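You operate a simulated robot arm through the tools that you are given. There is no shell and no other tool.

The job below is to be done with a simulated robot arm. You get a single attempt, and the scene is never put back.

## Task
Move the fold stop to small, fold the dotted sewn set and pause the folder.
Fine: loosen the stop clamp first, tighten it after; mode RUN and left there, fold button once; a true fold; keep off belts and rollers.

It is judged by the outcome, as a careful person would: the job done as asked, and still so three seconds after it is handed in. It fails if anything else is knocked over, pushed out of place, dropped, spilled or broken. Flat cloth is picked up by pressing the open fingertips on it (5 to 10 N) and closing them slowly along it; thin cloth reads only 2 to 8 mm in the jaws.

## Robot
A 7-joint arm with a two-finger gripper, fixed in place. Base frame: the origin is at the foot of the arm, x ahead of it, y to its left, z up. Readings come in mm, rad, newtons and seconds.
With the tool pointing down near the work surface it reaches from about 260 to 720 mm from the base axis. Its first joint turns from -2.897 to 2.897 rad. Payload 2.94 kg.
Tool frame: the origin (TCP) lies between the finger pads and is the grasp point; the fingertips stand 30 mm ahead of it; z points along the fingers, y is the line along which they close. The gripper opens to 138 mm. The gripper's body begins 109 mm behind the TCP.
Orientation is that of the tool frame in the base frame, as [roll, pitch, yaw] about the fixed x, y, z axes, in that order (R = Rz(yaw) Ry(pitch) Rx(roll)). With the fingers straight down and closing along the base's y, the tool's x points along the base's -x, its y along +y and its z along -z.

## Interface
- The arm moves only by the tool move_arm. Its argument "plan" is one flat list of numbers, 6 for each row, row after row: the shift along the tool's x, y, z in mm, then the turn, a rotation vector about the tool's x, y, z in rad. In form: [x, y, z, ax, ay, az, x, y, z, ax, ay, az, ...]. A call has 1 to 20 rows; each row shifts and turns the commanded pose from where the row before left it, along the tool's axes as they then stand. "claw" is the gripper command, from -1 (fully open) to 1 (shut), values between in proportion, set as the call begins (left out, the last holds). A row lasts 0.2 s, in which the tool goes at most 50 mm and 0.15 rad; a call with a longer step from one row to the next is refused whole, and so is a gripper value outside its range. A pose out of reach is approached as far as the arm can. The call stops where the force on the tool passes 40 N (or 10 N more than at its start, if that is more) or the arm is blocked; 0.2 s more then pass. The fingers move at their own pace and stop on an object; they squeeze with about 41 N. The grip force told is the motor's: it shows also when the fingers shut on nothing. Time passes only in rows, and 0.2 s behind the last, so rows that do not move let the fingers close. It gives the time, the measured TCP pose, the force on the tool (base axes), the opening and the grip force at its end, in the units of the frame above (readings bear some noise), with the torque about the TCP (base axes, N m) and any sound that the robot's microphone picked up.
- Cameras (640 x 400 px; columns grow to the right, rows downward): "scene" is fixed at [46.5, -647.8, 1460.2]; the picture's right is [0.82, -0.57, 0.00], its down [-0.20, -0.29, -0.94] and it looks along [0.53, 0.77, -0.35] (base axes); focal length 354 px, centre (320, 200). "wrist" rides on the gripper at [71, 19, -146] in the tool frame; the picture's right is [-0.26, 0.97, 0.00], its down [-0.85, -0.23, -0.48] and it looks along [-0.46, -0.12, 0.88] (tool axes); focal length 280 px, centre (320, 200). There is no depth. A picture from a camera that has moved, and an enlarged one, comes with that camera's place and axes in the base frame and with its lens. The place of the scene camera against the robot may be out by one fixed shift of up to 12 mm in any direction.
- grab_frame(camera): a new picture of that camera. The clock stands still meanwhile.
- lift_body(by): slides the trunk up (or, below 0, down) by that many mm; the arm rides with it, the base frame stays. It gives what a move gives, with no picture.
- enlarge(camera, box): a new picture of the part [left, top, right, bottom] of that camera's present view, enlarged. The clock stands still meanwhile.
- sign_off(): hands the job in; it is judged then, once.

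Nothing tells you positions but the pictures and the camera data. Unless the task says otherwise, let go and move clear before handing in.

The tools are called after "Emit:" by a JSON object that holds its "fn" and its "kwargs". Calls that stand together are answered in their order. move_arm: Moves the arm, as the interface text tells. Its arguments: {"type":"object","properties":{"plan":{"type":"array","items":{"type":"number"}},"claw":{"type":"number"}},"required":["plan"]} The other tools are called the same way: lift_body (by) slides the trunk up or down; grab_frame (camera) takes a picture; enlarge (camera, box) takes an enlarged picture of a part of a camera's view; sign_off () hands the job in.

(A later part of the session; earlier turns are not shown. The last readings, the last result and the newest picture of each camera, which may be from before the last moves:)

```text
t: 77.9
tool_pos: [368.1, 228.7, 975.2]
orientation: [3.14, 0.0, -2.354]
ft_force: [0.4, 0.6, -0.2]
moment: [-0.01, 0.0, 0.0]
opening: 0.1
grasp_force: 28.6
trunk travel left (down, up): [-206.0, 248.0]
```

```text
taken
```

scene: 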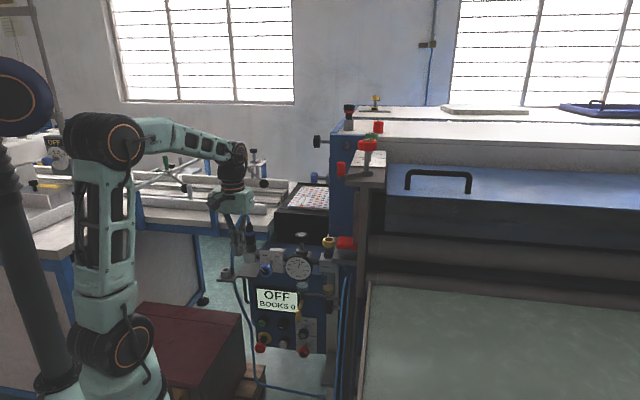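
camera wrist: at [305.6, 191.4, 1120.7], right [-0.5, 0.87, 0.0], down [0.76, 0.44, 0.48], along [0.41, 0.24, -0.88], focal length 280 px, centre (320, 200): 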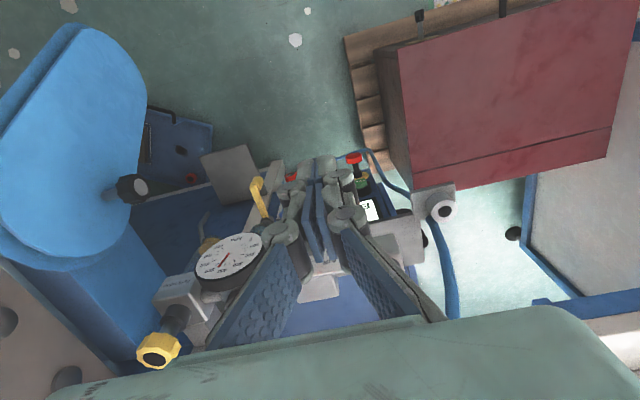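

Emit:
{"fn": "lift_body", "kwargs": {"by": -170}}

Emit:
{"fn": "grab_frame", "kwargs": {"camera": "wrist"}}

Emit:
{"fn": "grab_frame", "kwargs": {"camera": "scene"}}

```text
t: 79.8
tool_pos: [369.0, 228.9, 805.5]
orientation: [3.14, -0.001, -2.355]
ft_force: [-0.6, -0.2, 0.3]
moment: [-0.03, 0.01, 0.0]
opening: 0.0
grasp_force: 28.6
trunk travel left (down, up): [-36.0, 418.0]
```

```text
taken
camera wrist: at [305.6, 191.5, 950.6], right [-0.5, 0.87, 0.0], down [0.76, 0.44, 0.48], along [0.41, 0.24, -0.88], focal length 280 px, centre (320, 200)
```

wrist: 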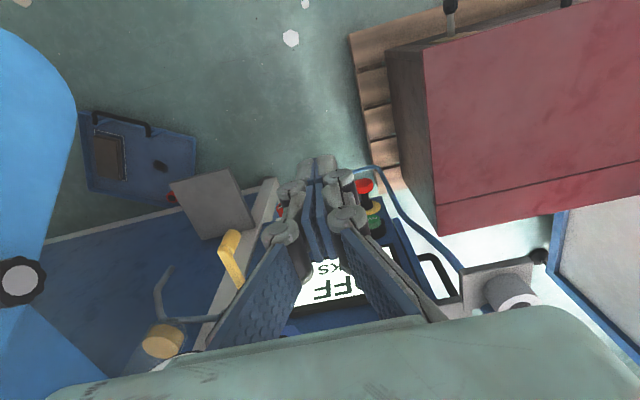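

```text
taken
```

scene: 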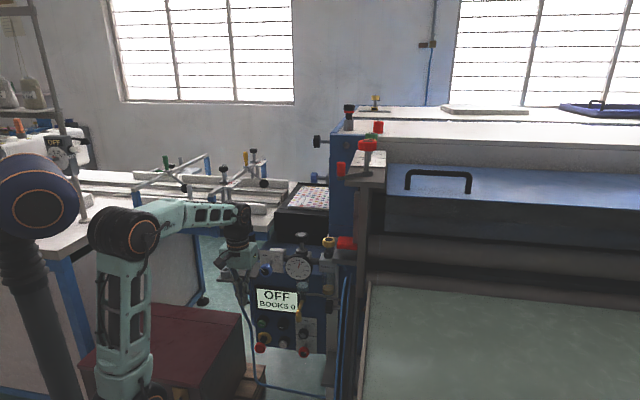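

Emit:
{"fn": "move_arm", "kwargs": {"plan": [0, 0, 0, 0, -0.15, 0, 0, 0, 0, 0, -0.15, 0, 0, 0, 0, 0, -0.15, 0, 0, 0, 0, 0, -0.15, 0]}}

Emit:
{"fn": "grab_frame", "kwargs": {"camera": "wrist"}}

```text
t: 80.8
tool_pos: [369.5, 229.0, 804.9]
orientation: [3.14, 0.599, -2.356]
ft_force: [-0.2, 0.4, -0.2]
moment: [-0.02, 0.01, -0.02]
opening: 0.3
grasp_force: 28.5
trunk travel left (down, up): [-36.0, 418.0]
```

```text
taken
camera wrist: at [256.3, 142.3, 884.3], right [-0.53, 0.83, 0.15], down [0.47, 0.14, 0.87], along [0.71, 0.53, -0.47], focal length 280 px, centre (320, 200)
```

wrist: 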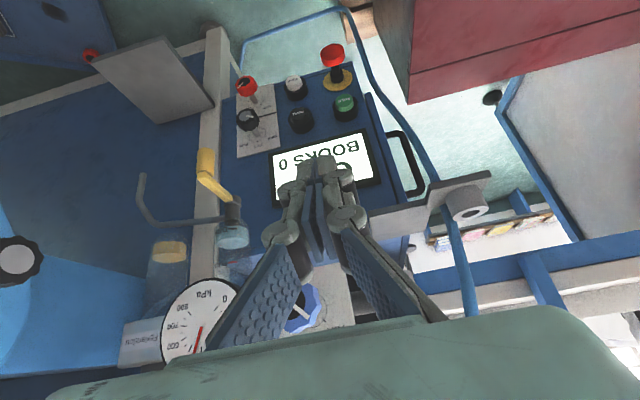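

Emit:
{"fn": "enlarge", "kwargs": {"camera": "wrist", "box": [220, 40, 380, 160]}}

Emit:
{"fn": "enlarge", "kwargs": {"camera": "wrist", "box": [225, 65, 295, 160]}}

```text
3.33 times, centred on (300, 100) of wrist
camera zoom: at [256.3, 142.3, 884.3], right [-0.53, 0.83, 0.15], down [0.47, 0.14, 0.87], along [0.71, 0.53, -0.47], focal length 935 px, centre (387, 533)
```

zoom: 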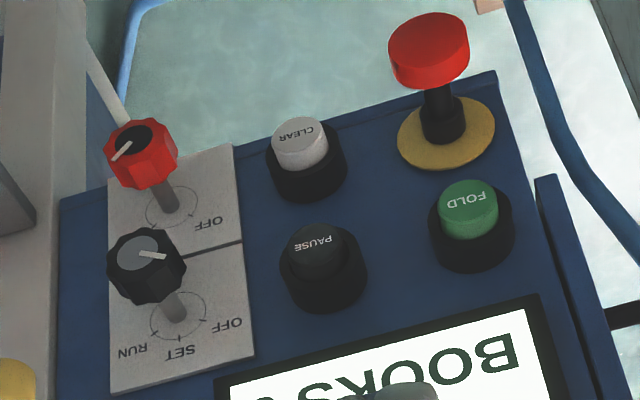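

```text
4.21 times, centred on (260, 112) of wrist
camera zoom: at [256.3, 142.3, 884.3], right [-0.53, 0.83, 0.15], down [0.47, 0.14, 0.87], along [0.71, 0.53, -0.47], focal length 1181 px, centre (573, 568)
```

zoom: 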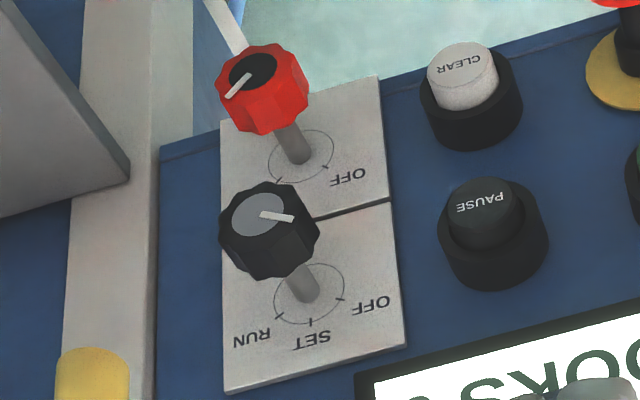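

The panel is clear in this view: FOLD near (u63, v636, z522), PAUSE near (u144, v638, z512), mode knob near (u230, v610, z515). A dark-red box stands to its left, up to z≈586. To point the hand level at the panel I need a different wrist bend, so I'll raise the trunk a little and swing the hand through sideways in free space.

Emit:
{"fn": "move_arm", "kwargs": {"plan": [0, 0, 0, 0, 0.15, 0, 0, 0, 0, 0, 0.15, 0, 0, 0, 0, 0, 0.15, 0, 0, 0, 0, 0, 0.15, 0]}}

Emit:
{"fn": "lift_body", "kwargs": {"by": 170}}

Emit:
{"fn": "move_arm", "kwargs": {"plan": [0, 0, 0, 0.1428, 0, 0, 0, 0, 0, 0.1428, 0, 0, 0, 0, 0, 0.1428, 0, 0, 0, 0, 0, 0.1428, 0, 0, 0, 0, 0, 0.1428, 0, 0, 0, 0, 0, 0.1428, 0, 0]}}

Emit:
{"fn": "grab_frame", "kwargs": {"camera": "scene"}}

```text
t: 81.8
tool_pos: [368.5, 228.8, 805.3]
orientation: [3.141, -0.003, -2.355]
ft_force: [0.5, -0.5, 0.7]
moment: [0.02, 0.0, -0.02]
opening: 0.0
grasp_force: 28.6
trunk travel left (down, up): [-36.0, 418.0]
```

```text
t: 83.7
tool_pos: [368.8, 229.4, 975.6]
orientation: [3.14, 0.0, -2.353]
ft_force: [-0.5, -0.7, -0.5]
moment: [0.0, 0.02, -0.02]
opening: 0.1
grasp_force: 27.8
trunk travel left (down, up): [-206.0, 248.0]
```

```text
t: 85.1
tool_pos: [368.2, 227.5, 974.8]
orientation: [-2.284, 0.002, -2.355]
ft_force: [0.3, -0.7, -0.5]
moment: [0.0, 0.02, 0.03]
opening: 0.2
grasp_force: 28.4
trunk travel left (down, up): [-206.0, 248.0]
```

```text
taken
```

scene: 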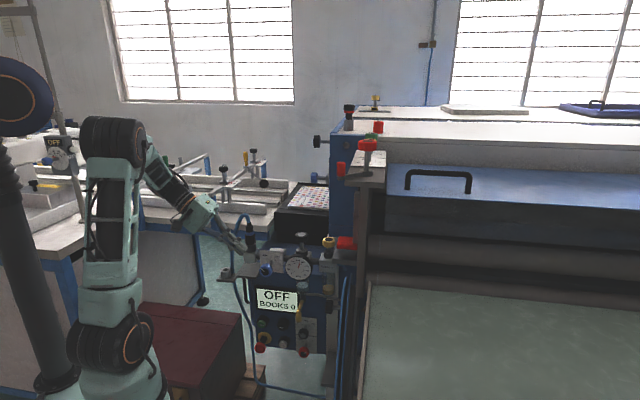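

Emit:
{"fn": "move_arm", "kwargs": {"plan": [0, 0, 0, 0.1428, 0, 0, 0, 0, 0, 0.1428, 0, 0, 0, 0, 0, 0.1428, 0, 0, 0, 0, 0, 0.1428, 0, 0, 0, 0, 0, 0.1428, 0, 0]}}

Emit:
{"fn": "grab_frame", "kwargs": {"camera": "scene"}}

Emit:
{"fn": "grab_frame", "kwargs": {"camera": "wrist"}}

```text
t: 86.3
tool_pos: [368.8, 228.4, 975.9]
orientation: [-1.57, -0.001, -2.354]
ft_force: [-0.4, 0.0, -1.0]
moment: [0.0, 0.01, 0.02]
opening: 0.0
grasp_force: 29.1
trunk travel left (down, up): [-206.0, 248.0]
```

```text
taken
```

scene: 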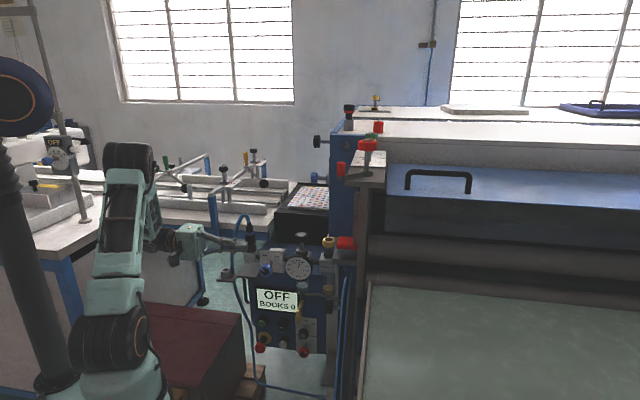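

```text
taken
camera wrist: at [215.3, 281.0, 955.9], right [0.19, 0.19, -0.96], down [0.26, 0.94, 0.23], along [0.95, -0.3, 0.13], focal length 280 px, centre (320, 200)
```

wrist: 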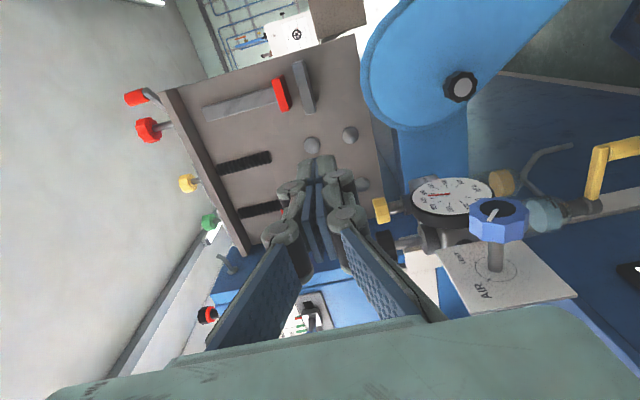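

Emit:
{"fn": "move_arm", "kwargs": {"plan": [8, 40, 0, 0, 0, 0, 8, 40, 0, 0, 0, 0, 0, 42, 0, 0, 0, 0, 0, 42, 0, 0, 0, 0, 0, 42, 0, 0, 0, 0, 0, 42, 0, 0, 0, 0]}}

Emit:
{"fn": "grab_frame", "kwargs": {"camera": "scene"}}

```text
t: 87.7
tool_pos: [357.7, 217.0, 726.5]
orientation: [-1.572, 0.003, -2.354]
ft_force: [0.6, -1.0, -0.6]
moment: [0.02, 0.02, -0.01]
opening: 0.1
grasp_force: 28.7
trunk travel left (down, up): [-206.0, 248.0]
```

```text
taken
```

scene: 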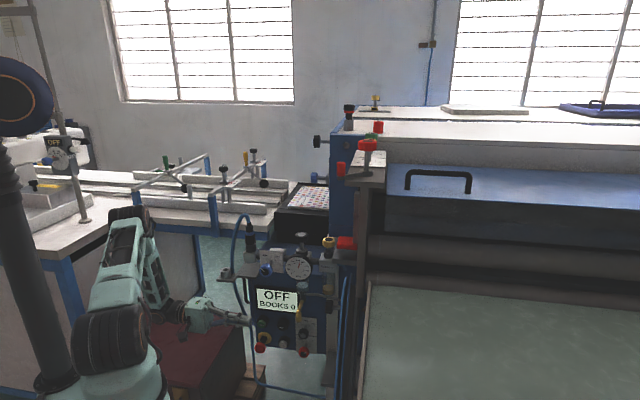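

Emit:
{"fn": "move_arm", "kwargs": {"plan": [-10.7, 0, 3.4, 0, -0.131, 0, -10.2, 0, 4.8, 0, -0.131, 0, -9.5, 0, 6.1, 0, -0.131, 0, -8.6, 0, 7.2, 0, -0.131, 0, -7.6, 0, 8.3, 0, -0.131, 0, -6.4, 0, 9.2, 0, -0.131, 0]}}

Emit:
{"fn": "grab_frame", "kwargs": {"camera": "scene"}}

Emit:
{"fn": "grab_frame", "kwargs": {"camera": "wrist"}}

```text
t: 89.1
tool_pos: [416.6, 249.3, 727.5]
orientation: [-1.574, 0.0, -1.565]
ft_force: [0.2, 0.0, 0.2]
moment: [0.03, -0.02, -0.02]
opening: 0.0
grasp_force: 28.1
trunk travel left (down, up): [-206.0, 248.0]
```

```text
taken
```

scene: 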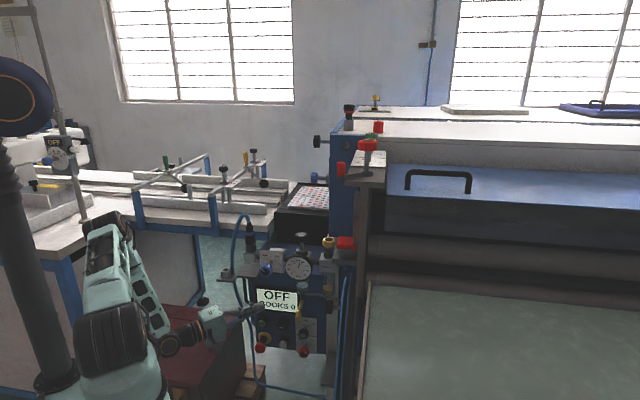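

```text
taken
camera wrist: at [271.4, 177.1, 707.5], right [0.0, 0.26, -0.96], down [-0.48, 0.85, 0.23], along [0.88, 0.46, 0.12], focal length 280 px, centre (320, 200)
```

wrist: 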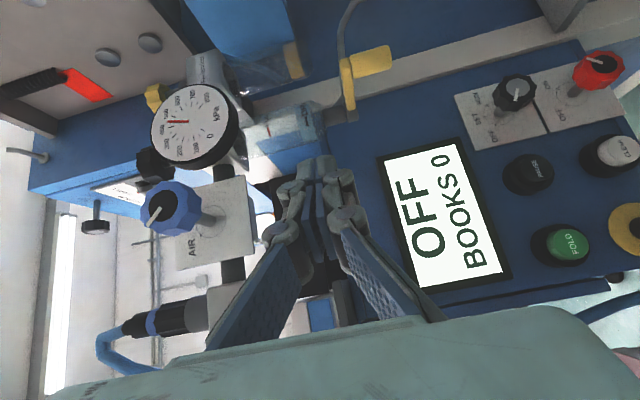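

Emit:
{"fn": "move_arm", "kwargs": {"plan": [0.35, 0, 9.5, 0, -0.131, 0, 1.6, 0, 9.4, 0, -0.131, 0, 2.8, 0, 9.1, 0, -0.131, 0, 4, 0, 8.7, 0, -0.131, 0, 5.1, 0, 8.1, 0, -0.131, 0, 6.1, 0, 7.4, 0, -0.131, 0]}}

Emit:
{"fn": "grab_frame", "kwargs": {"camera": "wrist"}}

Emit:
{"fn": "grab_frame", "kwargs": {"camera": "scene"}}

```text
t: 90.5
tool_pos: [474.4, 246.8, 727.5]
orientation: [-1.57, 0.002, -0.779]
ft_force: [0.0, -0.4, 0.3]
moment: [-0.03, -0.02, 0.0]
opening: 0.1
grasp_force: 28.5
trunk travel left (down, up): [-206.0, 248.0]
```

```text
taken
camera wrist: at [422.5, 92.7, 707.8], right [-0.19, 0.19, -0.96], down [-0.94, 0.26, 0.23], along [0.29, 0.95, 0.13], focal length 280 px, centre (320, 200)
```

wrist: 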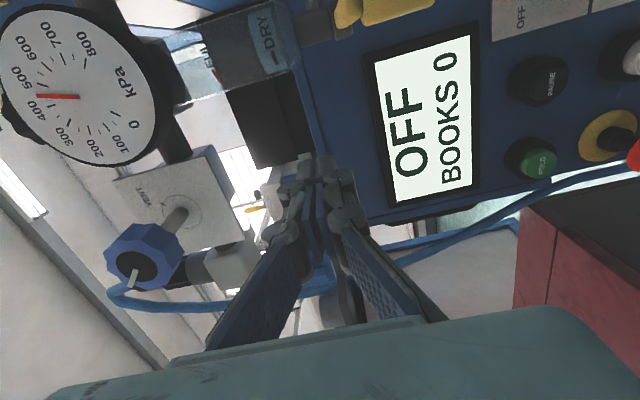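

```text
taken
```

scene: 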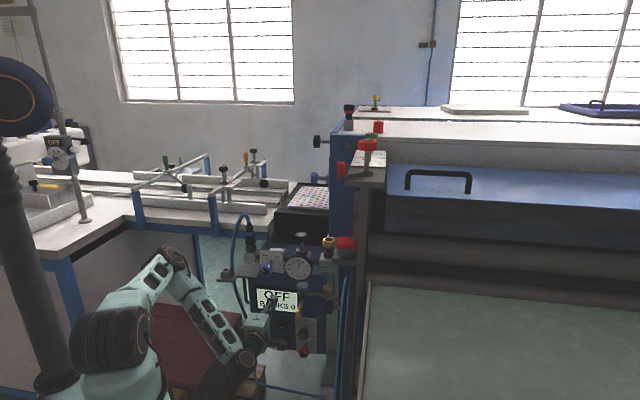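

The hand now points squarely at the panel. I'll descend in the free space in front of it to knob height, then look again.

Emit:
{"fn": "move_arm", "kwargs": {"plan": [0, 42, 0, 0, 0, 0, 0, 42, 0, 0, 0, 0, 0, 42, 0, 0, 0, 0, 0, 42, 0, 0, 0, 0, 0, 42, 0, 0, 0, 0]}}

Emit:
{"fn": "grab_frame", "kwargs": {"camera": "wrist"}}

Emit:
{"fn": "grab_frame", "kwargs": {"camera": "scene"}}

```text
t: 91.7
tool_pos: [474.5, 248.3, 515.7]
orientation: [-1.572, 0.002, -0.782]
ft_force: [-0.2, -1.3, -0.1]
moment: [0.02, 0.0, 0.01]
opening: 0.1
grasp_force: 28.3
trunk travel left (down, up): [-206.0, 248.0]
```

```text
taken
camera wrist: at [421.4, 95.2, 496.7], right [-0.19, 0.19, -0.96], down [-0.94, 0.26, 0.23], along [0.29, 0.95, 0.13], focal length 280 px, centre (320, 200)
```

wrist: 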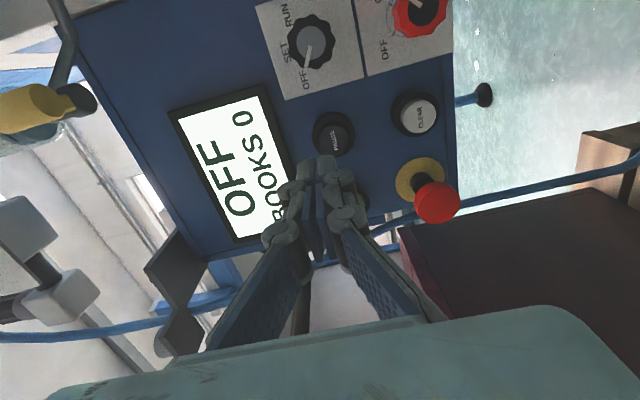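

```text
taken
```

scene: 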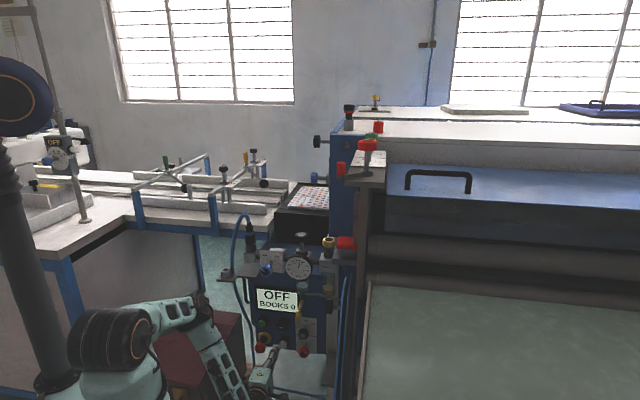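

Emit:
{"fn": "enlarge", "kwargs": {"camera": "wrist", "box": [250, 0, 350, 110]}}

Emit:
{"fn": "enlarge", "kwargs": {"camera": "wrist", "box": [290, 80, 470, 240]}}

```text
3.64 times, centred on (300, 55) of wrist
camera zoom: at [421.4, 95.2, 496.7], right [-0.19, 0.19, -0.96], down [-0.94, 0.26, 0.23], along [0.29, 0.95, 0.13], focal length 1020 px, centre (393, 727)
```

zoom: 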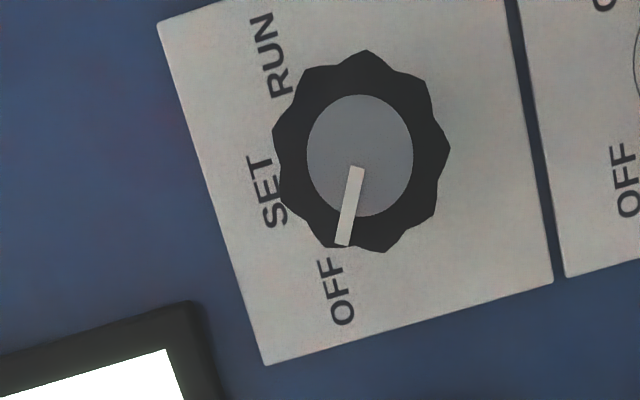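

```text
2.50 times, centred on (380, 160) of wrist
camera zoom: at [421.4, 95.2, 496.7], right [-0.19, 0.19, -0.96], down [-0.94, 0.26, 0.23], along [0.29, 0.95, 0.13], focal length 701 px, centre (170, 300)
```

zoom: 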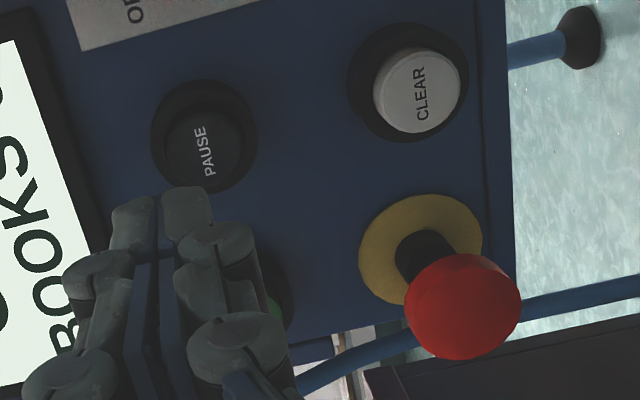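

Everything is well in view. The mode pointer is at OFF (–60°), SET is straight up and RUN is at +60°, with the knob axis at about u=234.5, z=503.5. I'll roll the hand, open it slightly, and line up in front of the knob.

Emit:
{"fn": "move_arm", "kwargs": {"plan": [0, 0, 0, 0, 0, -0.1396, 0, 0, 0, 0, 0, -0.1396, 0, 0, 0, 0, 0, -0.1396, 0, 0, 0, 0, 0, -0.1396, 0, 0, 0, 0, 0, -0.1396, 0, 0, 0, 0, 0, -0.1396, 0, 0, 0, 0, 0, -0.1396, 0, 0, 0, 0, 0, -0.1396, 0, 0, 0, 0, 0, -0.1396, 0, 0, 0, 0, 0, -0.1396, 0.6, 37.7, 5, 0, 0, 0, 0.5, 37.7, 5, 0, 0, 0], "claw": 0.17}}

Emit:
{"fn": "grab_frame", "kwargs": {"camera": "wrist"}}

Emit:
{"fn": "grab_frame", "kwargs": {"camera": "scene"}}

```text
t: 94.3
tool_pos: [530.1, 203.7, 508.7]
orientation: [-1.585, -1.398, -0.766]
ft_force: [0.1, 0.6, -0.9]
moment: [-0.01, 0.02, 0.02]
opening: 57.3
grasp_force: 0.0
trunk travel left (down, up): [-206.0, 248.0]
```

```text
taken
camera wrist: at [450.3, 77.4, 573.9], right [0.64, -0.64, -0.43], down [-0.6, -0.07, -0.79], along [0.48, 0.77, -0.43], focal length 280 px, centre (320, 200)
```

wrist: 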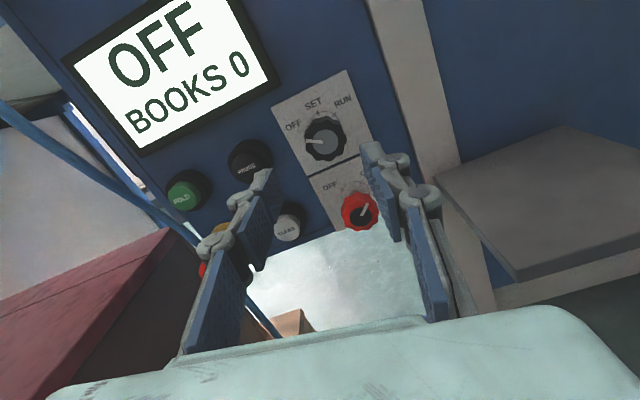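

```text
taken
```

scene: 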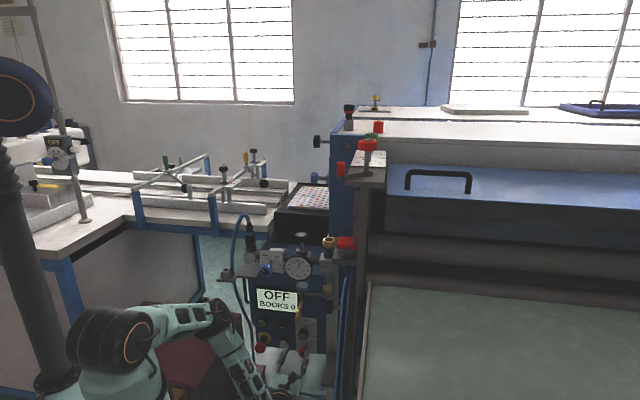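

Emit:
{"fn": "move_arm", "kwargs": {"plan": [0, 0, 0, 0, 0, 0]}}

Emit:
{"fn": "enlarge", "kwargs": {"camera": "wrist", "box": [230, 90, 430, 260]}}

```text
t: 94.7
tool_pos: [531.1, 202.8, 506.9]
orientation: [-1.579, -1.396, -0.775]
ft_force: [-0.1, -0.5, -0.3]
moment: [0.0, 0.01, -0.04]
opening: 57.1
grasp_force: 0.0
trunk travel left (down, up): [-206.0, 248.0]
```

```text
2.35 times, centred on (330, 175) of wrist
camera zoom: at [450.8, 77.1, 574.2], right [0.64, -0.64, -0.43], down [-0.6, -0.07, -0.79], along [0.48, 0.77, -0.43], focal length 660 px, centre (296, 259)
```

zoom: 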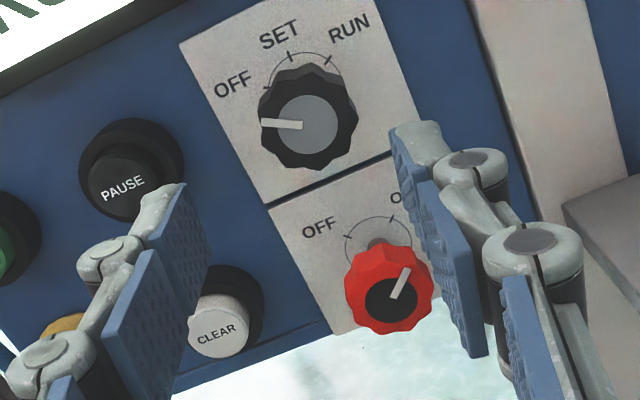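

Emit:
{"fn": "move_arm", "kwargs": {"plan": [-2.3, 3.4, 20, 0, 0, 0, 0, 0, 22, 0, 0, 0, 0, 0, 22, 0, 0, 0, 0, 0, 0, 0, 0, 0]}}

Emit:
{"fn": "grab_frame", "kwargs": {"camera": "wrist"}}

```text
t: 95.7
tool_pos: [579.5, 244.8, 502.0]
orientation: [-1.568, -1.396, -0.784]
ft_force: [0.3, 0.5, -0.7]
moment: [-0.03, 0.0, 0.02]
opening: 57.2
grasp_force: 0.1
trunk travel left (down, up): [-206.0, 248.0]
```

```text
taken
camera wrist: at [499.8, 119.7, 569.1], right [0.64, -0.64, -0.43], down [-0.6, -0.07, -0.8], along [0.48, 0.77, -0.43], focal length 280 px, centre (320, 200)
```

wrist: 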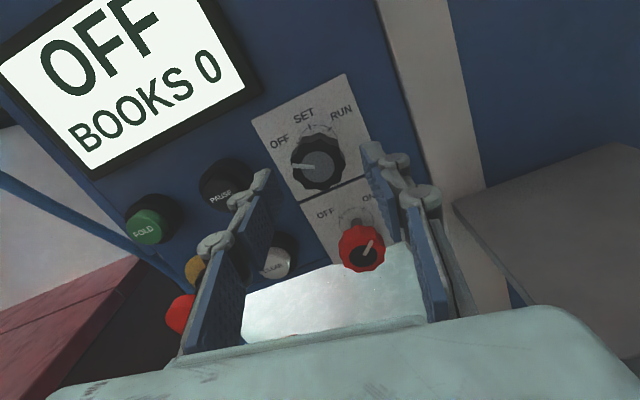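

Emit:
{"fn": "move_arm", "kwargs": {"plan": [0.8, -1, 15, 0, 0, 0, 0.8, -1, 15, 0, 0, 0, 0, 0, 14, 0, 0, 0, 0, 0, 0, 0, 0, 0]}}

Emit:
{"fn": "grab_frame", "kwargs": {"camera": "wrist"}}

```text
t: 96.7
tool_pos: [610.4, 277.2, 503.9]
orientation: [-1.572, -1.395, -0.782]
ft_force: [-0.5, -0.6, -1.4]
moment: [-0.01, 0.0, 0.0]
opening: 57.4
grasp_force: 0.1
trunk travel left (down, up): [-206.0, 248.0]
```

```text
taken
camera wrist: at [529.6, 151.8, 570.7], right [0.64, -0.64, -0.43], down [-0.6, -0.07, -0.8], along [0.48, 0.77, -0.43], focal length 280 px, centre (320, 200)
```

wrist: 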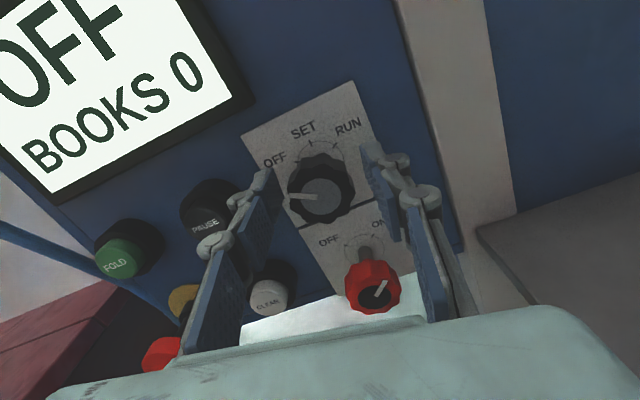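

Emit:
{"fn": "move_arm", "kwargs": {"plan": [0, 0, 0, 0, 0, 0, 0, 0, 0, 0, 0, 0, 0, 0, 0, 0, 0, 0], "claw": 0.7}}

Emit:
{"fn": "grab_frame", "kwargs": {"camera": "wrist"}}

```text
t: 97.5
tool_pos: [610.0, 277.9, 504.5]
orientation: [-1.572, -1.394, -0.783]
ft_force: [2.1, 0.3, -0.4]
moment: [0.13, 0.2, -0.05]
opening: 37.6
grasp_force: 45.0
trunk travel left (down, up): [-206.0, 248.0]
```

```text
taken
camera wrist: at [529.6, 151.6, 570.6], right [0.64, -0.64, -0.43], down [-0.6, -0.07, -0.8], along [0.48, 0.77, -0.43], focal length 280 px, centre (320, 200)
```

wrist: 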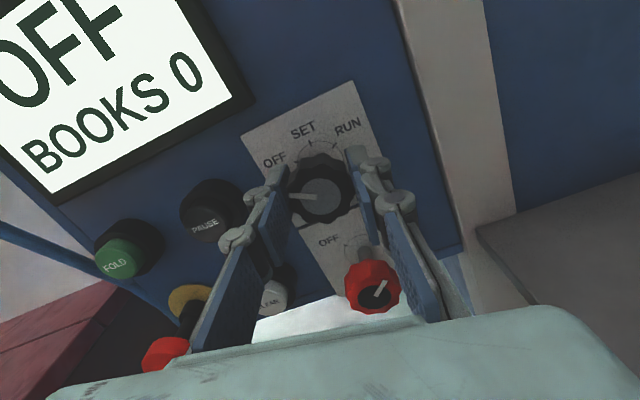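

The mode knob is gripped. I'll turn it clockwise toward SET, then RUN.

Emit:
{"fn": "move_arm", "kwargs": {"plan": [0, 0, 0, 0, 0, 0.131, 0, 0, 0, 0, 0, 0.131, 0, 0, 0, 0, 0, 0.131, 0, 0, 0, 0, 0, 0.131, 0, 0, 0, 0, 0, 0.131, 0, 0, 0, 0, 0, 0.131, 0, 0, 0, 0, 0, 0.131, 0, 0, 0, 0, 0, 0.131]}}

Emit:
{"fn": "grab_frame", "kwargs": {"camera": "wrist"}}

Emit:
{"fn": "enlarge", "kwargs": {"camera": "scene", "box": [240, 270, 340, 370]}}

```text
t: 99.3
tool_pos: [610.9, 276.5, 504.2]
orientation: [-1.57, -0.346, -0.784]
ft_force: [-0.9, -8.8, 0.5]
moment: [-0.16, 0.08, 0.53]
opening: 37.8
grasp_force: 44.4
trunk travel left (down, up): [-206.0, 248.0]
```

```text
taken
camera wrist: at [559.9, 121.5, 509.3], right [0.06, -0.06, -1.0], down [-0.96, 0.28, -0.07], along [0.28, 0.96, -0.04], focal length 280 px, centre (320, 200)
```

wrist: 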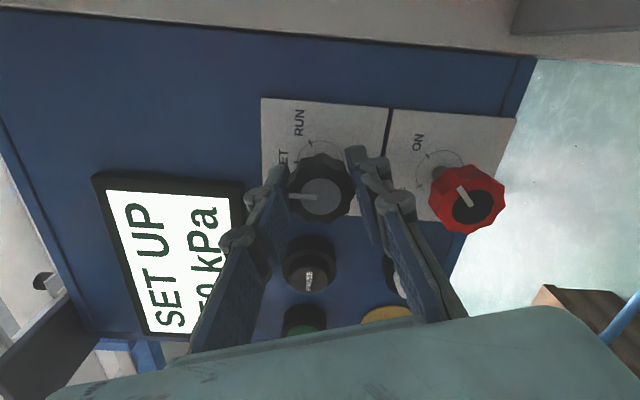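

```text
4.00 times, centred on (290, 320) of scene
camera zoom: at [46.5, -647.8, 1460.2], right [0.82, -0.57, 0.0], down [-0.2, -0.29, -0.94], along [0.53, 0.77, -0.35], focal length 1416 px, centre (440, -280)
```

zoom: 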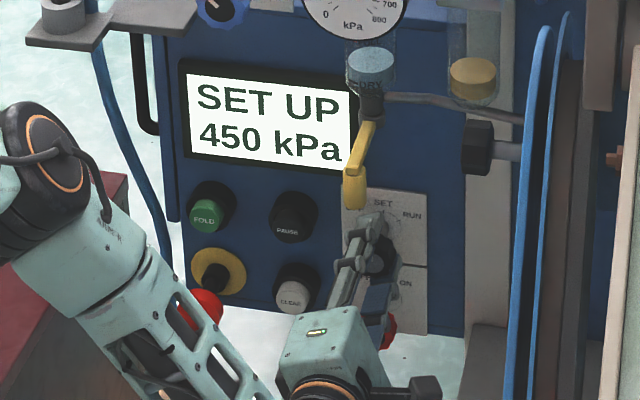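

The display now reads "SET UP 450 kPa", so the knob is at SET. I continue another 60° to RUN.

Emit:
{"fn": "move_arm", "kwargs": {"plan": [0, 0, 0, 0, 0, 0.131, 0, 0, 0, 0, 0, 0.131, 0, 0, 0, 0, 0, 0.131, 0, 0, 0, 0, 0, 0.131]}}

Emit:
{"fn": "move_arm", "kwargs": {"plan": [0, 0, 0, 0, 0, 0.131, 0, 0, 0, 0, 0, 0.131, 0, 0, 0, 0, 0, 0.131, 0, 0, 0, 0, 0, 0.131]}}

Emit:
{"fn": "grab_frame", "kwargs": {"camera": "wrist"}}

Emit:
{"fn": "enlarge", "kwargs": {"camera": "scene", "box": [240, 270, 340, 370]}}

```text
t: 100.3
tool_pos: [610.8, 276.9, 502.6]
orientation: [-1.573, 0.182, -0.784]
ft_force: [7.5, -5.3, -6.7]
moment: [-0.12, 0.08, -0.44]
opening: 37.7
grasp_force: 45.2
trunk travel left (down, up): [-206.0, 248.0]
```

```text
t: 101.3
tool_pos: [610.8, 277.0, 502.2]
orientation: [-1.574, 0.705, -0.785]
ft_force: [6.9, -3.4, -10.8]
moment: [-0.16, 0.08, -0.17]
opening: 38.1
grasp_force: 45.0
trunk travel left (down, up): [-206.0, 248.0]
```

```text
taken
camera wrist: at [537.2, 143.9, 441.9], right [-0.59, 0.58, -0.56], down [-0.69, 0.01, 0.73], along [0.43, 0.81, 0.39], focal length 280 px, centre (320, 200)
```

wrist: 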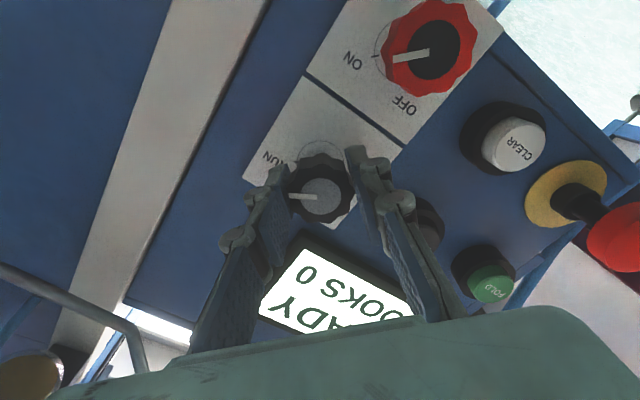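

```text
4.00 times, centred on (290, 320) of scene
camera zoom: at [46.5, -647.8, 1460.2], right [0.82, -0.57, 0.0], down [-0.2, -0.29, -0.94], along [0.53, 0.77, -0.35], focal length 1416 px, centre (440, -280)
```

zoom: 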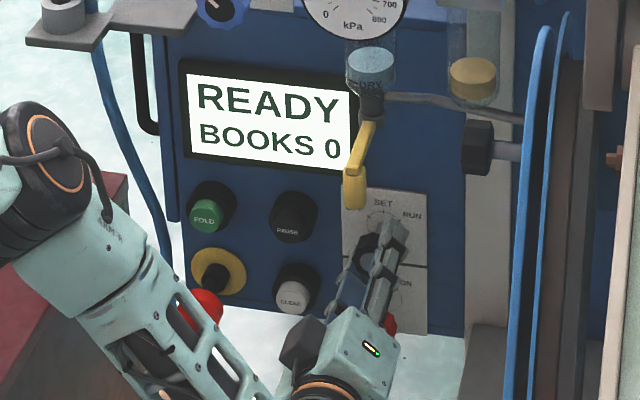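

The display reads READY / BOOKS 0, so the mode is RUN. I'll release gently and back straight out.

Emit:
{"fn": "move_arm", "kwargs": {"plan": [0, 0, 0, 0, 0, 0, 0, 0, 0, 0, 0, 0], "claw": 0.22}}

Emit:
{"fn": "move_arm", "kwargs": {"plan": [0, 0, -20, 0, 0, 0, 0, 0, -25, 0, 0, 0, 0, 0, -25, 0, 0, 0, 0, 0, -25, 0, 0, 0]}}

Emit:
{"fn": "grab_frame", "kwargs": {"camera": "wrist"}}

Emit:
{"fn": "enlarge", "kwargs": {"camera": "scene", "box": [240, 270, 340, 370]}}

```text
t: 101.9
tool_pos: [610.1, 277.3, 504.3]
orientation: [-1.569, 0.705, -0.78]
ft_force: [0.1, 0.0, 0.7]
moment: [0.01, 0.03, -0.03]
opening: 53.8
grasp_force: 0.0
trunk travel left (down, up): [-206.0, 248.0]
```

```text
t: 102.9
tool_pos: [542.6, 211.1, 506.4]
orientation: [-1.573, 0.703, -0.785]
ft_force: [0.0, -0.7, -0.2]
moment: [0.0, 0.01, 0.03]
opening: 53.8
grasp_force: 0.1
trunk travel left (down, up): [-206.0, 248.0]
```

```text
taken
camera wrist: at [469.3, 77.2, 445.4], right [-0.58, 0.58, -0.57], down [-0.69, 0.02, 0.73], along [0.43, 0.81, 0.39], focal length 280 px, centre (320, 200)
```

wrist: 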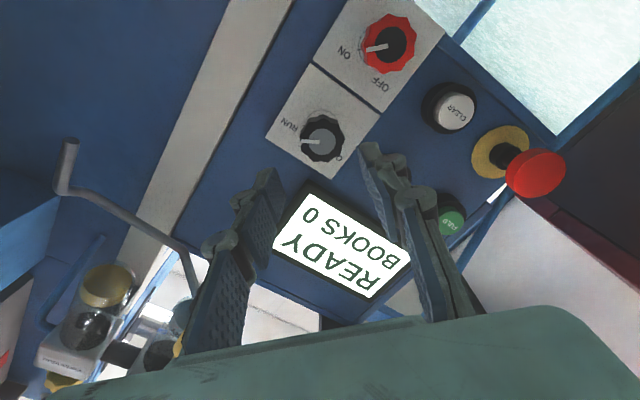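

```text
4.00 times, centred on (290, 320) of scene
camera zoom: at [46.5, -647.8, 1460.2], right [0.82, -0.57, 0.0], down [-0.2, -0.29, -0.94], along [0.53, 0.77, -0.35], focal length 1416 px, centre (440, -280)
```

zoom: 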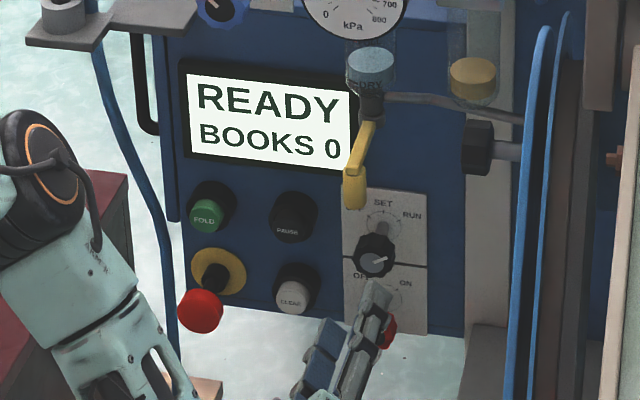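

Mode is RUN and the display still shows READY. I'll close the fingers, square up the roll and line up in front of the green FOLD button.

Emit:
{"fn": "move_arm", "kwargs": {"plan": [0, 0, 0, 0, 0, -0.1396, 0, 0, 0, 0, 0, -0.1396, 0, 0, 0, 0, 0, -0.1396, 0, 0, 0, 0, 0, -0.1396, 0, 0, 0, 0, 0, -0.1396, -40, 0, 0, 0, 0, 0, -43, 0, 0, 0, 0, 0, -43, 0, 0, 0, 0, 0, -44, 0, 0, 0, 0, 0, 0, 0, 0, 0, 0, 0], "claw": 1}}

Emit:
{"fn": "grab_frame", "kwargs": {"camera": "wrist"}}

Emit:
{"fn": "grab_frame", "kwargs": {"camera": "scene"}}

```text
t: 105.1
tool_pos: [436.9, 320.5, 508.4]
orientation: [-1.566, -0.017, -0.782]
ft_force: [0.5, -1.1, -0.4]
moment: [0.02, -0.01, -0.03]
opening: 0.0
grasp_force: 28.6
trunk travel left (down, up): [-206.0, 248.0]
```

```text
taken
camera wrist: at [385.6, 166.6, 489.2], right [-0.17, 0.18, -0.97], down [-0.94, 0.26, 0.21], along [0.29, 0.95, 0.12], focal length 280 px, centre (320, 200)
```

wrist: 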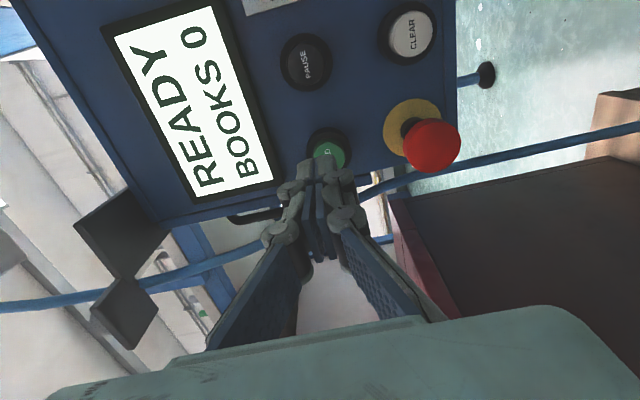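

```text
taken
```

scene: 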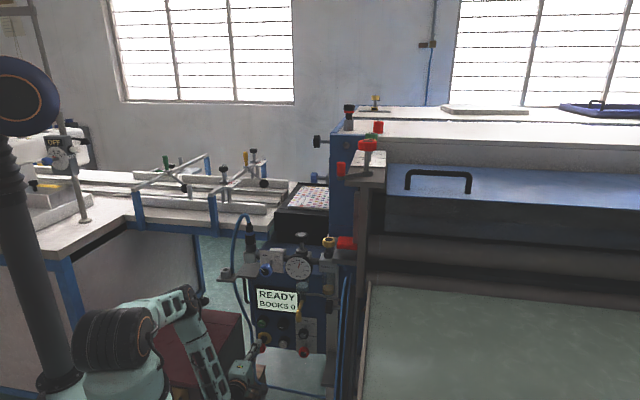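

Emit:
{"fn": "move_arm", "kwargs": {"plan": [0, 0, 0, 0, 0, 0, 0, 0, 0, 0, 0, 0]}}

Emit:
{"fn": "enlarge", "kwargs": {"camera": "wrist", "box": [280, 110, 380, 210]}}

```text
t: 105.7
tool_pos: [437.6, 321.8, 508.1]
orientation: [-1.564, -0.016, -0.782]
ft_force: [-0.1, -0.2, -0.2]
moment: [0.01, 0.03, 0.0]
opening: 0.1
grasp_force: 28.3
trunk travel left (down, up): [-206.0, 248.0]
```

```text
4.00 times, centred on (330, 160) of wrist
camera zoom: at [385.6, 167.3, 489.5], right [-0.17, 0.18, -0.97], down [-0.94, 0.26, 0.21], along [0.29, 0.95, 0.12], focal length 1122 px, centre (280, 360)
```

zoom: 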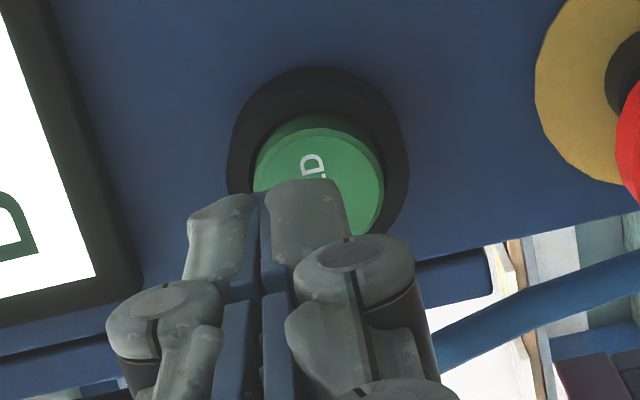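

Emit:
{"fn": "move_arm", "kwargs": {"plan": [-18, 0, 0, 0, 0, 0, 0, 0, 0, 0, 0, 0]}}

Emit:
{"fn": "grab_frame", "kwargs": {"camera": "wrist"}}

```text
t: 106.5
tool_pos: [436.6, 332.0, 518.4]
orientation: [-1.548, -0.06, -0.772]
ft_force: [-0.6, -0.7, -0.6]
moment: [0.05, -0.05, 0.02]
opening: 0.2
grasp_force: 28.1
trunk travel left (down, up): [-206.0, 248.0]
stopped in row 2: the arm was blocked; the commanded pose is now the measured one
```

```text
taken
camera wrist: at [387.2, 176.6, 500.2], right [-0.13, 0.16, -0.98], down [-0.95, 0.26, 0.17], along [0.28, 0.95, 0.12], focal length 280 px, centre (320, 200)
```

wrist: 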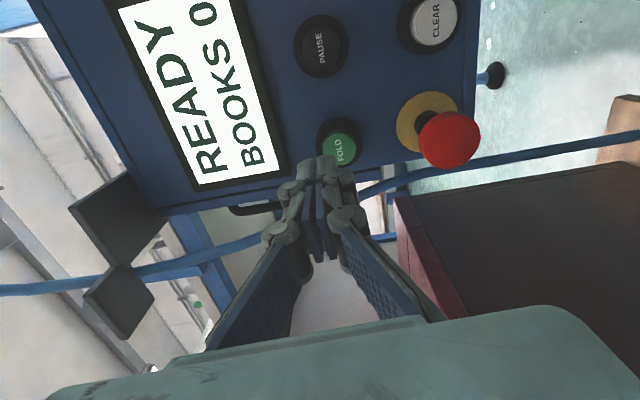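

Something blocked the arm. I'll look before moving any further.

Emit:
{"fn": "grab_frame", "kwargs": {"camera": "scene"}}

Emit:
{"fn": "enlarge", "kwargs": {"camera": "scene", "box": [60, 270, 300, 400]}}

```text
taken
```

scene: 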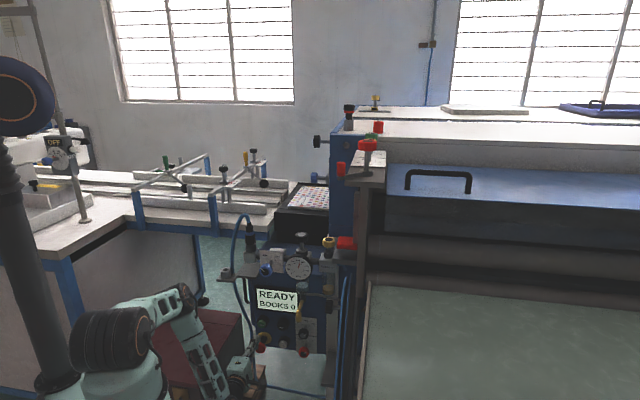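

```text
2.67 times, centred on (180, 335) of scene
camera zoom: at [46.5, -647.8, 1460.2], right [0.82, -0.57, 0.0], down [-0.2, -0.29, -0.94], along [0.53, 0.77, -0.35], focal length 944 px, centre (693, -160)
```

zoom: 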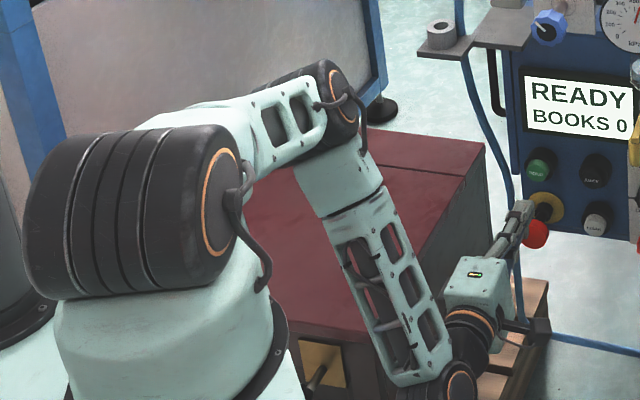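

The blockage was a wrist joint limit, not contact: the forearm is clear of the red box and nothing has moved. Yawing the hand about 12° to the left relieves it, and the button can still be pressed straight in.

Emit:
{"fn": "move_arm", "kwargs": {"plan": [0, 0, 0, 0, -0.07, 0, 0, 0, 0, 0, -0.07, 0, 0, 0, 0, 0, -0.07, 0, 0, 0, 0, 0, 0, 0]}}

Emit:
{"fn": "grab_frame", "kwargs": {"camera": "wrist"}}

```text
t: 107.5
tool_pos: [433.8, 332.0, 517.5]
orientation: [-1.563, -0.058, -0.563]
ft_force: [-0.2, -0.8, 0.3]
moment: [-0.02, 0.02, -0.02]
opening: 0.0
grasp_force: 28.0
trunk travel left (down, up): [-206.0, 248.0]
```

```text
taken
camera wrist: at [417.9, 169.1, 501.4], right [-0.17, 0.11, -0.98], down [-0.98, 0.05, 0.18], along [0.07, 0.99, 0.1], focal length 280 px, centre (320, 200)
```

wrist: 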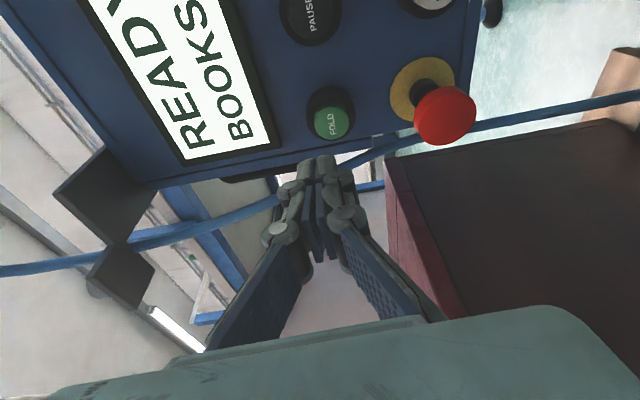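

Emit:
{"fn": "move_arm", "kwargs": {"plan": [2.7, 6.4, 20, 0, 0, 0, 2.7, 6.4, 20, 0, 0, 0, 0, 0, 16, 0, 0, 0, 0, 0, 0, 0, 0, 0]}}

Emit:
{"fn": "grab_frame", "kwargs": {"camera": "wrist"}}

Emit:
{"fn": "enlarge", "kwargs": {"camera": "wrist", "box": [260, 70, 440, 200]}}

Emit:
{"fn": "enlarge", "kwargs": {"camera": "scene", "box": [220, 280, 320, 380]}}

```text
t: 108.5
tool_pos: [469.1, 376.5, 504.2]
orientation: [-1.564, -0.061, -0.563]
ft_force: [-0.4, 0.8, 0.3]
moment: [0.0, 0.01, 0.0]
opening: 0.0
grasp_force: 28.5
trunk travel left (down, up): [-206.0, 248.0]
```

```text
taken
camera wrist: at [453.3, 214.1, 489.3], right [-0.17, 0.11, -0.98], down [-0.98, 0.05, 0.18], along [0.07, 0.99, 0.1], focal length 280 px, centre (320, 200)
```

wrist: 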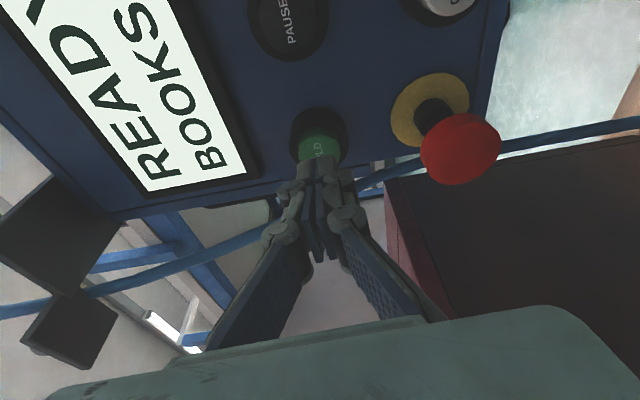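

```text
3.08 times, centred on (350, 135) of wrist
camera zoom: at [453.3, 214.1, 489.3], right [-0.17, 0.11, -0.98], down [-0.98, 0.05, 0.18], along [0.07, 0.99, 0.1], focal length 863 px, centre (228, 400)
```

zoom: 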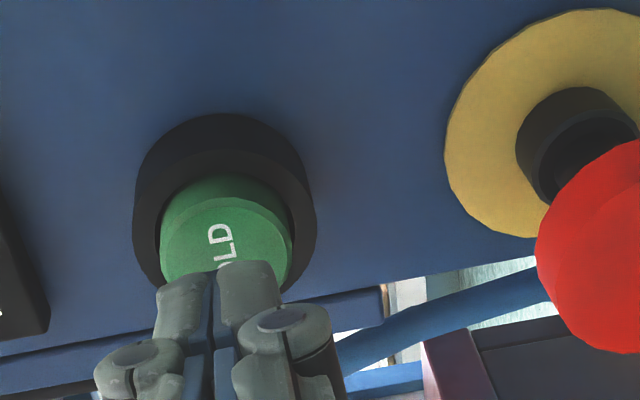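

```text
4.00 times, centred on (270, 330) of scene
camera zoom: at [46.5, -647.8, 1460.2], right [0.82, -0.57, 0.0], down [-0.2, -0.29, -0.94], along [0.53, 0.77, -0.35], focal length 1416 px, centre (520, -320)
```

zoom: 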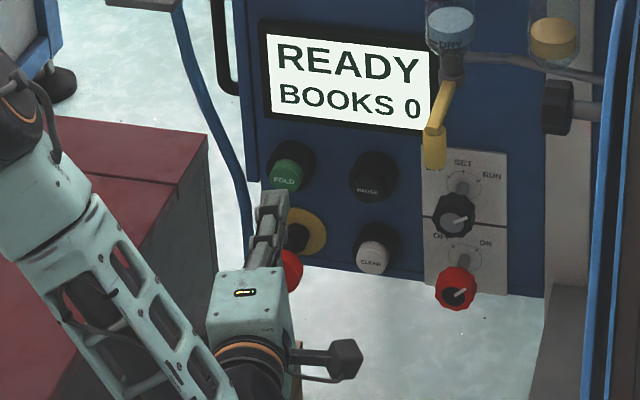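

Emit:
{"fn": "move_arm", "kwargs": {"plan": [0.9, 0, 3.9, 0, 0, 0, 0.9, 0, 3.9, 0, 0, 0, 0.9, 0, 3.9, 0, 0, 0, 0.45, 0, 1.95, 0, 0, 0]}}

Emit:
{"fn": "enlarge", "kwargs": {"camera": "wrist", "box": [260, 70, 440, 200]}}

```text
t: 109.5
tool_pos: [479.8, 386.2, 504.8]
orientation: [-1.564, -0.062, -0.562]
ft_force: [0.0, 0.0, -0.2]
moment: [0.0, 0.0, -0.02]
opening: 0.2
grasp_force: 27.8
trunk travel left (down, up): [-206.0, 248.0]
```

```text
3.08 times, centred on (350, 135) of wrist
camera zoom: at [463.3, 224.1, 489.7], right [-0.17, 0.11, -0.98], down [-0.98, 0.06, 0.18], along [0.07, 0.99, 0.1], focal length 863 px, centre (228, 400)
```

zoom: 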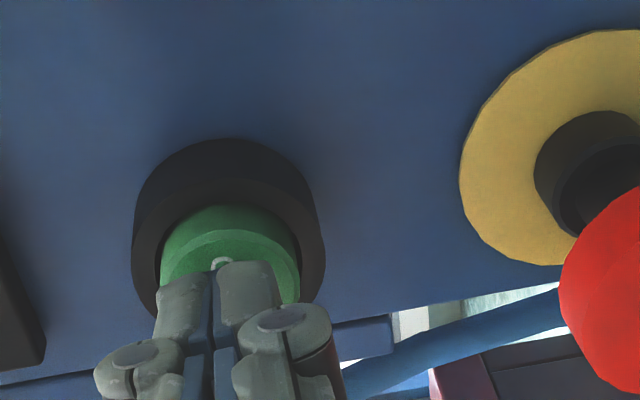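

Emit:
{"fn": "move_arm", "kwargs": {"plan": [0.45, 0, 1.95, 0, 0, 0, 0.45, 0, 1.95, 0, 0, 0]}}

```text
t: 110.1
tool_pos: [483.1, 388.8, 505.6]
orientation: [-1.564, -0.06, -0.563]
ft_force: [-0.1, -0.7, -0.3]
moment: [-0.03, -0.02, -0.01]
opening: 0.0
grasp_force: 28.4
trunk travel left (down, up): [-206.0, 248.0]
```

Emit:
{"fn": "move_arm", "kwargs": {"plan": [0.45, 0, 1.95, 0, 0, 0, 0.45, 0, 1.95, 0, 0, 0]}}

Emit:
{"fn": "enlarge", "kwargs": {"camera": "wrist", "box": [260, 70, 440, 200]}}

```text
t: 110.7
tool_pos: [484.9, 390.0, 506.1]
orientation: [-1.565, -0.06, -0.563]
ft_force: [-1.2, -0.1, -1.0]
moment: [-0.02, 0.0, -0.02]
opening: 0.2
grasp_force: 28.3
trunk travel left (down, up): [-206.0, 248.0]
```

```text
3.08 times, centred on (350, 135) of wrist
camera zoom: at [469.4, 229.3, 490.1], right [-0.17, 0.11, -0.98], down [-0.98, 0.05, 0.18], along [0.07, 0.99, 0.1], focal length 863 px, centre (228, 400)
```

zoom: 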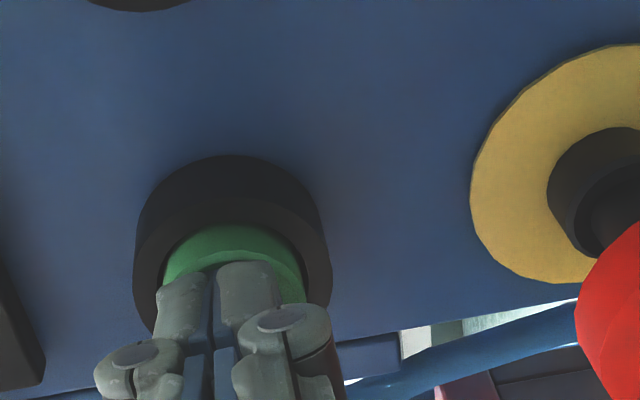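

Emit:
{"fn": "move_arm", "kwargs": {"plan": [0.34, 0, 1.46, 0, 0, 0, 0.34, 0, 1.46, 0, 0, 0]}}

```text
t: 111.3
tool_pos: [487.6, 393.8, 505.2]
orientation: [-1.564, -0.062, -0.56]
ft_force: [-1.3, -1.9, 1.8]
moment: [0.0, -0.03, 0.0]
opening: 6.0
grasp_force: 28.6
trunk travel left (down, up): [-206.0, 248.0]
```

Emit:
{"fn": "enlarge", "kwargs": {"camera": "wrist", "box": [260, 70, 440, 200]}}

Emit:
{"fn": "enlarge", "kwargs": {"camera": "scene", "box": [220, 280, 320, 380]}}

```text
3.08 times, centred on (350, 135) of wrist
camera zoom: at [471.3, 231.4, 489.7], right [-0.17, 0.11, -0.98], down [-0.98, 0.06, 0.18], along [0.07, 0.99, 0.1], focal length 863 px, centre (228, 400)
```

zoom: 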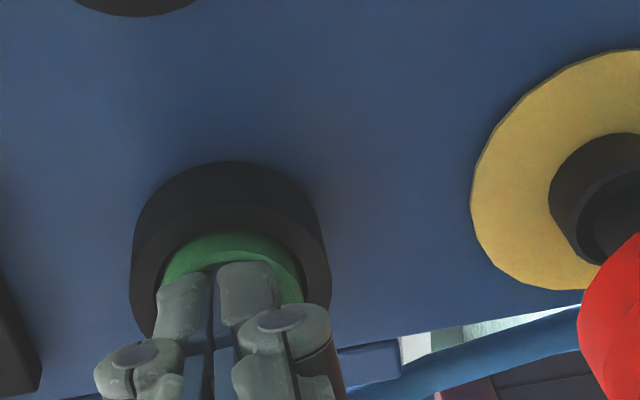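

```text
4.00 times, centred on (270, 330) of scene
camera zoom: at [46.5, -647.8, 1460.2], right [0.82, -0.57, 0.0], down [-0.2, -0.29, -0.94], along [0.53, 0.77, -0.35], focal length 1416 px, centre (520, -320)
```

zoom: 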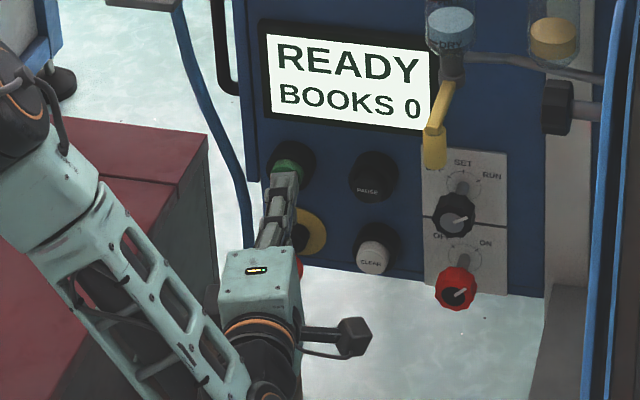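

Emit:
{"fn": "move_arm", "kwargs": {"plan": [0.34, 0, 1.46, 0, 0, 0, 0.34, 0, 1.46, 0, 0, 0]}}

```text
t: 111.9
tool_pos: [489.2, 396.0, 505.5]
orientation: [-1.566, -0.06, -0.563]
ft_force: [-0.8, -3.0, -0.5]
moment: [0.04, -0.01, -0.05]
opening: 5.9
grasp_force: 27.9
trunk travel left (down, up): [-206.0, 248.0]
heard: click
```

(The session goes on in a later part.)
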